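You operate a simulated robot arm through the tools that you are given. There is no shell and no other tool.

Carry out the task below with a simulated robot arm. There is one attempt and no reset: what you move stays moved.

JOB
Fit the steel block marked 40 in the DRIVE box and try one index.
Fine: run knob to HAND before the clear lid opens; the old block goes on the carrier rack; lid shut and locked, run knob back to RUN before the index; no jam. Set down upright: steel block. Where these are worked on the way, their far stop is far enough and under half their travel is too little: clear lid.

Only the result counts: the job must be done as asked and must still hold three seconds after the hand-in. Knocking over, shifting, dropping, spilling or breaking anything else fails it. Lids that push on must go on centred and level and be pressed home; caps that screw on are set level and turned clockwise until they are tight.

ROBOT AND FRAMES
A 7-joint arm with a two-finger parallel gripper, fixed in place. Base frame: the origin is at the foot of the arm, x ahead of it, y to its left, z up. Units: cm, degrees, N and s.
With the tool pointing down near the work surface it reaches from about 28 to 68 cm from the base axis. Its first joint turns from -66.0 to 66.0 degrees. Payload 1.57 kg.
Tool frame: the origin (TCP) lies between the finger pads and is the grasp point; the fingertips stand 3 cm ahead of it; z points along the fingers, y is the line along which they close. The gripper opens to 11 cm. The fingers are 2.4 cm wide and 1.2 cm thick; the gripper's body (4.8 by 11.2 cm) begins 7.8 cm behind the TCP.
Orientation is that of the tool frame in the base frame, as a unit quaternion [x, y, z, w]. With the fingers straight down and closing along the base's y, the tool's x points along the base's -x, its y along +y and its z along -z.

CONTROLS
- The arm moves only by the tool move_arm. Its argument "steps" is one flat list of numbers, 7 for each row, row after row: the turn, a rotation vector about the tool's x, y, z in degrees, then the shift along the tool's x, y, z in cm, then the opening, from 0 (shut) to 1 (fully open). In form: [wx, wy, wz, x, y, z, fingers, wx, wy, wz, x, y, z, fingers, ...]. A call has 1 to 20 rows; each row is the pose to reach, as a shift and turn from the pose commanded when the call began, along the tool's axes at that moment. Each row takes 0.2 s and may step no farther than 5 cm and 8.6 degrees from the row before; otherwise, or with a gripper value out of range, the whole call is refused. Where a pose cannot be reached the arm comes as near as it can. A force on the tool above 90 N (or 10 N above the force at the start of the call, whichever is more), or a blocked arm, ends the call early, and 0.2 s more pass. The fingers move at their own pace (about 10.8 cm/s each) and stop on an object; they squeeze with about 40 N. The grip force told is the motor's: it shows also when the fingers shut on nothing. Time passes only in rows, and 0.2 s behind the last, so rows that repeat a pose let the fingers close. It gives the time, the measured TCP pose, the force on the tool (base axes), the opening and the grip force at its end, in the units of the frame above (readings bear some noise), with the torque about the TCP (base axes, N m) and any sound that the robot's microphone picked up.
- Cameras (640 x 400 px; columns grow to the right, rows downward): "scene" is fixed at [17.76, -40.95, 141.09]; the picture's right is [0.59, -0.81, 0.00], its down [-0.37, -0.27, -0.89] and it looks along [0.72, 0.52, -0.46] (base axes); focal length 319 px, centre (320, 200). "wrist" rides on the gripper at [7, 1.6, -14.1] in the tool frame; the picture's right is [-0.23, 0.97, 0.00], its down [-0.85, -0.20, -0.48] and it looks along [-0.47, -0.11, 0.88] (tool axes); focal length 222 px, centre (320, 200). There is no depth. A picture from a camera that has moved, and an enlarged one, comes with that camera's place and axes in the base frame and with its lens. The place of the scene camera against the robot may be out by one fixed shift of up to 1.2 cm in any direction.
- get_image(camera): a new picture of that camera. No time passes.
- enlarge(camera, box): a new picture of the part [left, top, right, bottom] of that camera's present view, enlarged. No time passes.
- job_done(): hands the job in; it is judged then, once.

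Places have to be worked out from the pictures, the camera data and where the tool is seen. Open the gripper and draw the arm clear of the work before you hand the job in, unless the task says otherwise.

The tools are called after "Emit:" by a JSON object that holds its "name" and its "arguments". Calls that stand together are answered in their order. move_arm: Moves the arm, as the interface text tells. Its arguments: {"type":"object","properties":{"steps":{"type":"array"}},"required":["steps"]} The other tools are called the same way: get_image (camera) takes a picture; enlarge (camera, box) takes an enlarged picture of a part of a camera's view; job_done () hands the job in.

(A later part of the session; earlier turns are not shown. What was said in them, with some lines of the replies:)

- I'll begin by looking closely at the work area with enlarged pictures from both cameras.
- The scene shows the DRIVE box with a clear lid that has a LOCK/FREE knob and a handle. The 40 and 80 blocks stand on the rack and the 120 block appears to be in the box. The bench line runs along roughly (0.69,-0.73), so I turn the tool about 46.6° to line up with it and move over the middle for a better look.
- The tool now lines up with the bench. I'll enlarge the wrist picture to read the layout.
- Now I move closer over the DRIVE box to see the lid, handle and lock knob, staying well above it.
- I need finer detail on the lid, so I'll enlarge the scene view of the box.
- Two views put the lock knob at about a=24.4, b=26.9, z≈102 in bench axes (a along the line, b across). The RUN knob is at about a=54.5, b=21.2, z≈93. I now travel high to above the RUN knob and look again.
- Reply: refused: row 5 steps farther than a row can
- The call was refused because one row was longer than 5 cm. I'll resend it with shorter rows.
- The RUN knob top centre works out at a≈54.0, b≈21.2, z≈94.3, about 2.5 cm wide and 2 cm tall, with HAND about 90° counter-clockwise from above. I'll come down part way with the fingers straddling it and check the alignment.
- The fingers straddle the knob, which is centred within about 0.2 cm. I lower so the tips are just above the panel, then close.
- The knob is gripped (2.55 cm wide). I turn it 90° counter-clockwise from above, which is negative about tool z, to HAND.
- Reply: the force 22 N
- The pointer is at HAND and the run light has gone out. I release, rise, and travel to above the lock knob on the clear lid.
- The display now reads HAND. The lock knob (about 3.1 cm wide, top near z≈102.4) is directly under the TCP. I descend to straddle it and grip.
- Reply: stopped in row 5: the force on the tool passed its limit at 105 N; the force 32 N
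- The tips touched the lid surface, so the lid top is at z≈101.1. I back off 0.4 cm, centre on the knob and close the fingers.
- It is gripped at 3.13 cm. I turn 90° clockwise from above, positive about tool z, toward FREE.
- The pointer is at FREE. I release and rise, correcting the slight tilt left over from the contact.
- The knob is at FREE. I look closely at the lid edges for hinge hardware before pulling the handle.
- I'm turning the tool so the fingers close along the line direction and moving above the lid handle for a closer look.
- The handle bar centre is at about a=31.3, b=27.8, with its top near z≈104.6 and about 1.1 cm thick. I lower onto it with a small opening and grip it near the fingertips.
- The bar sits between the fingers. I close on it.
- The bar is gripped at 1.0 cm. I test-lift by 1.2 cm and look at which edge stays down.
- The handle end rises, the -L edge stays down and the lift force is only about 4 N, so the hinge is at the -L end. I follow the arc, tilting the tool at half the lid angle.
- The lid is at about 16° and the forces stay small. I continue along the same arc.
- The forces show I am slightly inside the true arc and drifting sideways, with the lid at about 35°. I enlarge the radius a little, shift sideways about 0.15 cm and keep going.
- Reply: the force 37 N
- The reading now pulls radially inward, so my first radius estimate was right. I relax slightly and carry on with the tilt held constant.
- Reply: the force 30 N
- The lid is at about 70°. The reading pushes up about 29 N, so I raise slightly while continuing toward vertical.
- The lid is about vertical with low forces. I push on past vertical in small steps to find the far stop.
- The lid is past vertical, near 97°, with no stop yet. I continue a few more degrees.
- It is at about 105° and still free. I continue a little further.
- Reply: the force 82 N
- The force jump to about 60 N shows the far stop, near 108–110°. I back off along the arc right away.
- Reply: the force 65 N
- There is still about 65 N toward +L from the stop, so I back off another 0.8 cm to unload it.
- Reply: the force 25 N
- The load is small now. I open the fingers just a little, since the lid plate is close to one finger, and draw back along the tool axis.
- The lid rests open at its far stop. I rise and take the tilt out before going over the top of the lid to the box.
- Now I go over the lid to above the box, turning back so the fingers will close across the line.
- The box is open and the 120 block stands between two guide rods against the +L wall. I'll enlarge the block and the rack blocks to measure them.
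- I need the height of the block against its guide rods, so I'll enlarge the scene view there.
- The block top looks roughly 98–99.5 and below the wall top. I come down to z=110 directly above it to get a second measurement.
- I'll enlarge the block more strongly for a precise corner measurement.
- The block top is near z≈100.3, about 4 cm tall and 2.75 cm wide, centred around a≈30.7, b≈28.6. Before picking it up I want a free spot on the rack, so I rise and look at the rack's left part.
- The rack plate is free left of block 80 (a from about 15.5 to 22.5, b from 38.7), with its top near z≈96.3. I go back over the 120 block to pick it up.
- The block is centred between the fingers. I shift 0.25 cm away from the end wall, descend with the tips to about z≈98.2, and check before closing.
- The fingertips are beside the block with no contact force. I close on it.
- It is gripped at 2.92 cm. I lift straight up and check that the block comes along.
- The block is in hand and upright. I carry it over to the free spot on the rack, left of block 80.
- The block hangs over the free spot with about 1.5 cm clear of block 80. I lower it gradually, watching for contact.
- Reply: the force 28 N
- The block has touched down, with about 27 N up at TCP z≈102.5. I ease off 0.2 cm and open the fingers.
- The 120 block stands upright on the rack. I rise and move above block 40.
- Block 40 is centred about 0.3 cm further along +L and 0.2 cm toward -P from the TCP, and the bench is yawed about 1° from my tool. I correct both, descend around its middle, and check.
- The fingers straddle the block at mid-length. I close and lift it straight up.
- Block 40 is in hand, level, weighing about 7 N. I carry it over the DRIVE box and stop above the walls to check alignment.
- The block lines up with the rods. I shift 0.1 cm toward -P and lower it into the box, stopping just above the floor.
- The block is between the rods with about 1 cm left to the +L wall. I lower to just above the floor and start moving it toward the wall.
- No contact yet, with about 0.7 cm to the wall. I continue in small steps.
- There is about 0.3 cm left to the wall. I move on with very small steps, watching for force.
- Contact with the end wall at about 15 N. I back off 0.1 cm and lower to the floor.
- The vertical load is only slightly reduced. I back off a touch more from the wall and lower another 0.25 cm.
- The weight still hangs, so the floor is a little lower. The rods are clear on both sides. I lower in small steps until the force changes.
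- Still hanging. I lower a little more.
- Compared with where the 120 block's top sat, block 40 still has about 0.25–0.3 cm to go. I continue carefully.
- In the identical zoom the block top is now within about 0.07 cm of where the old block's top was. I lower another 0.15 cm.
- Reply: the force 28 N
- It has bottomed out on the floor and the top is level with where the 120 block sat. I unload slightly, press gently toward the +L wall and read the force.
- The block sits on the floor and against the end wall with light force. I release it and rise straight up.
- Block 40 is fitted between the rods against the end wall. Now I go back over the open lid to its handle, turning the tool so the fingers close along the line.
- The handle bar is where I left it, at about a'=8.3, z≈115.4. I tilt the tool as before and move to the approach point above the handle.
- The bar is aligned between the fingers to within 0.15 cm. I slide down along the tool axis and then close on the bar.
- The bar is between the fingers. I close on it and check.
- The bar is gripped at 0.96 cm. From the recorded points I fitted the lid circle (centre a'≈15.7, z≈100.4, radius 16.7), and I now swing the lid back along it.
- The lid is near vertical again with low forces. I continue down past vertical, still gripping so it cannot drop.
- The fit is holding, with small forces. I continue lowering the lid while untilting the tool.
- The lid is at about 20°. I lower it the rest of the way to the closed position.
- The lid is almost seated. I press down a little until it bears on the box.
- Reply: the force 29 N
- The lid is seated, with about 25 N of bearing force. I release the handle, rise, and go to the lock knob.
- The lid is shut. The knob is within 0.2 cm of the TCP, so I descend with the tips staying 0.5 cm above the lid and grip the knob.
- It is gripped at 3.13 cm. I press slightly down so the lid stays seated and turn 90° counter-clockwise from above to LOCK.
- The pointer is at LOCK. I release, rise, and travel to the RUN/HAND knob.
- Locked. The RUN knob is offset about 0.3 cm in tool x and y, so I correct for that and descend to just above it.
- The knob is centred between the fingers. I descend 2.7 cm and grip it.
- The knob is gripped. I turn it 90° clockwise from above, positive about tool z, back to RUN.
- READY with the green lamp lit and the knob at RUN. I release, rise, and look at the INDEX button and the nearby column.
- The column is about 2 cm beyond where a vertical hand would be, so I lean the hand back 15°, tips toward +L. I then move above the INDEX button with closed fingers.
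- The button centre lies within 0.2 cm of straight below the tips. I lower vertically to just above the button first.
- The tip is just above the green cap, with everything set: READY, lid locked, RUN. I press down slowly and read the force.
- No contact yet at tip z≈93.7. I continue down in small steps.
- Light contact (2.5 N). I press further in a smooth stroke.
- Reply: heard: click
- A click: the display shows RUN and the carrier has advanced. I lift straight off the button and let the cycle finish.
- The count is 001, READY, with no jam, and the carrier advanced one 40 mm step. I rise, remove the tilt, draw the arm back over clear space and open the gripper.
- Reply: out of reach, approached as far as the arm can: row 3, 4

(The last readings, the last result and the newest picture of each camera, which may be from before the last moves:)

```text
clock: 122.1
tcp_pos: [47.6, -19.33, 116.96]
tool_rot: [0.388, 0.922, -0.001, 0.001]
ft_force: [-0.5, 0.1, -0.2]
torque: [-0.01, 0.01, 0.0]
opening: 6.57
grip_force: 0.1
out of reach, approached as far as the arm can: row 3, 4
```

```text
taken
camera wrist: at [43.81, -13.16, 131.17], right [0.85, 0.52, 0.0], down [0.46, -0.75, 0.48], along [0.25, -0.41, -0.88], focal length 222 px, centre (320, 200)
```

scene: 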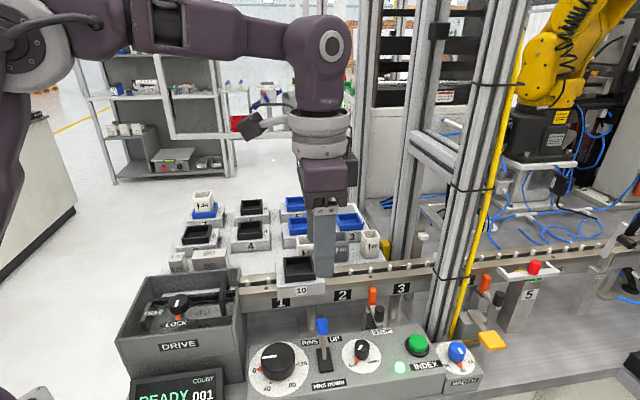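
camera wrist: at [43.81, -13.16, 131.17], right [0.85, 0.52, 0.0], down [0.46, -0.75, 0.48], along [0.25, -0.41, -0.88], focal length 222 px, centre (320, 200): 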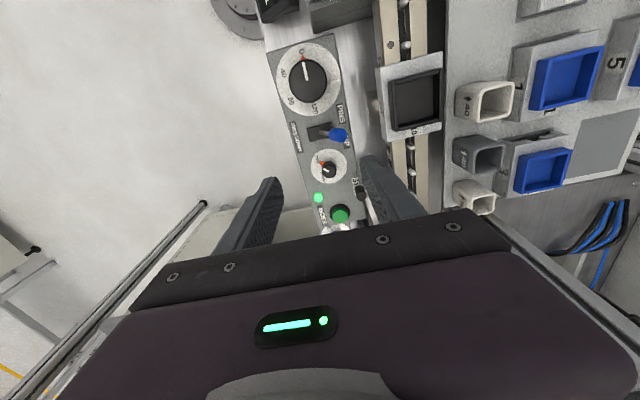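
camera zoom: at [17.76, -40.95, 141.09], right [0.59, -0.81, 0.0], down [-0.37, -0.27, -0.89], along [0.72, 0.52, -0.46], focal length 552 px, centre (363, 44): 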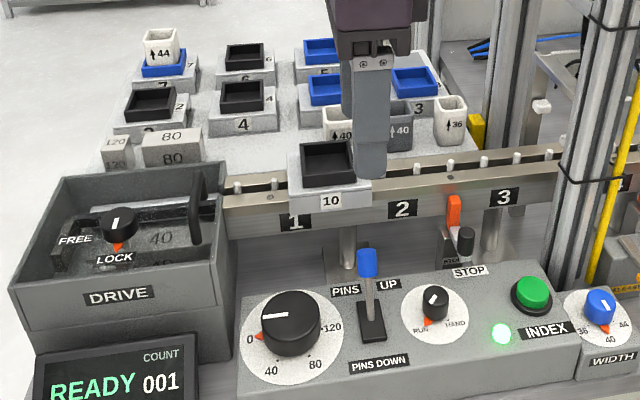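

All looks right. I raise the arm further clear and check the lid, lock and old block once more.

Emit:
{"name": "move_arm", "arguments": {"steps": [0, 0, 0, 2, 0, -4, 0.6, 0, 0, 0, 4, 0, -8, 0.6, 0, 0, 0, 6, 0, -11, 0.6, 0, 0, 0, 6, 0, -11, 0.6]}}

Emit:
{"name": "enlarge", "arguments": {"camera": "scene", "box": [110, 230, 270, 360]}}

Emit:
{"name": "enlarge", "arguments": {"camera": "scene", "box": [240, 250, 480, 400]}}

```text
clock: 123.1
tcp_pos: [43.27, -15.15, 128.15]
tool_rot: [0.387, 0.922, -0.001, -0.001]
ft_force: [-0.6, -0.3, -0.4]
torque: [0.0, 0.02, -0.02]
opening: 6.61
grip_force: 0.1
```

```text
3.08 times, centred on (190, 295) of scene
camera zoom: at [17.76, -40.95, 141.09], right [0.59, -0.81, 0.0], down [-0.37, -0.27, -0.89], along [0.72, 0.52, -0.46], focal length 982 px, centre (720, -92)
```

zoom: 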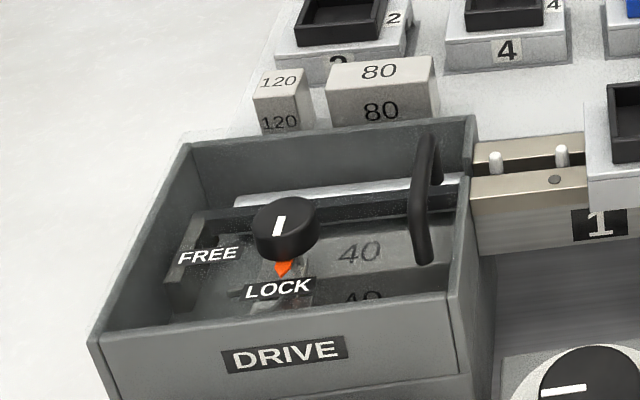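

```text
2.67 times, centred on (360, 325) of scene
camera zoom: at [17.76, -40.95, 141.09], right [0.59, -0.81, 0.0], down [-0.37, -0.27, -0.89], along [0.72, 0.52, -0.46], focal length 851 px, centre (213, -133)
```

zoom: 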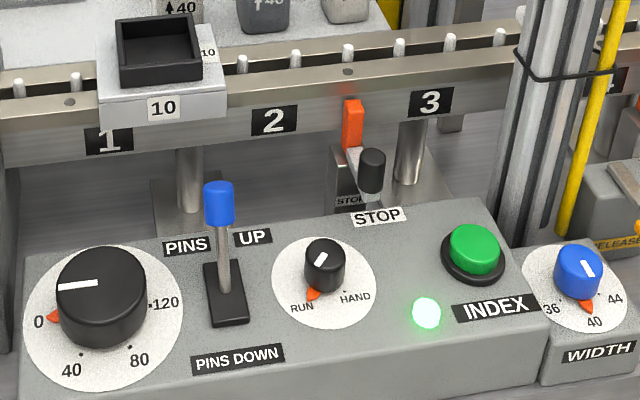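

The pictures show block 40 in the DRIVE box with the lid shut and locked, and the run knob at RUN. The old 120 block stands upright on the carrier rack, the count is 001 with READY showing, and the arm is clear with the gripper open. I hand the job in.

Emit:
{"name": "job_done", "arguments": {}}

```text
The job is handed in.
```

The block marked 40 is fitted in the DRIVE box and one index ran without a jam. The display reads READY, count 001, and carrier 10 moved forward one short step. The job is handed in; no verdict came back with the hand-in.

- **Order:** the run knob went to HAND before the lid opened. The lid was shut and locked, and the knob was back at RUN, before I pressed INDEX.
- **Old block:** the 120 block stands upright on the carrier rack, to the left of the 80 block.
- **Lid contact:** on the first approach to the lock knob, the fingertips pressed on the lid with about 105 N before the move stopped. I saw no damage afterwards, and the lid opened, shut and locked normally.
- **Far stop:** while opening the lid I also pushed against its far stop with about 80 N, then backed off.
- **Arm:** it is drawn clear of the work with the gripper open.
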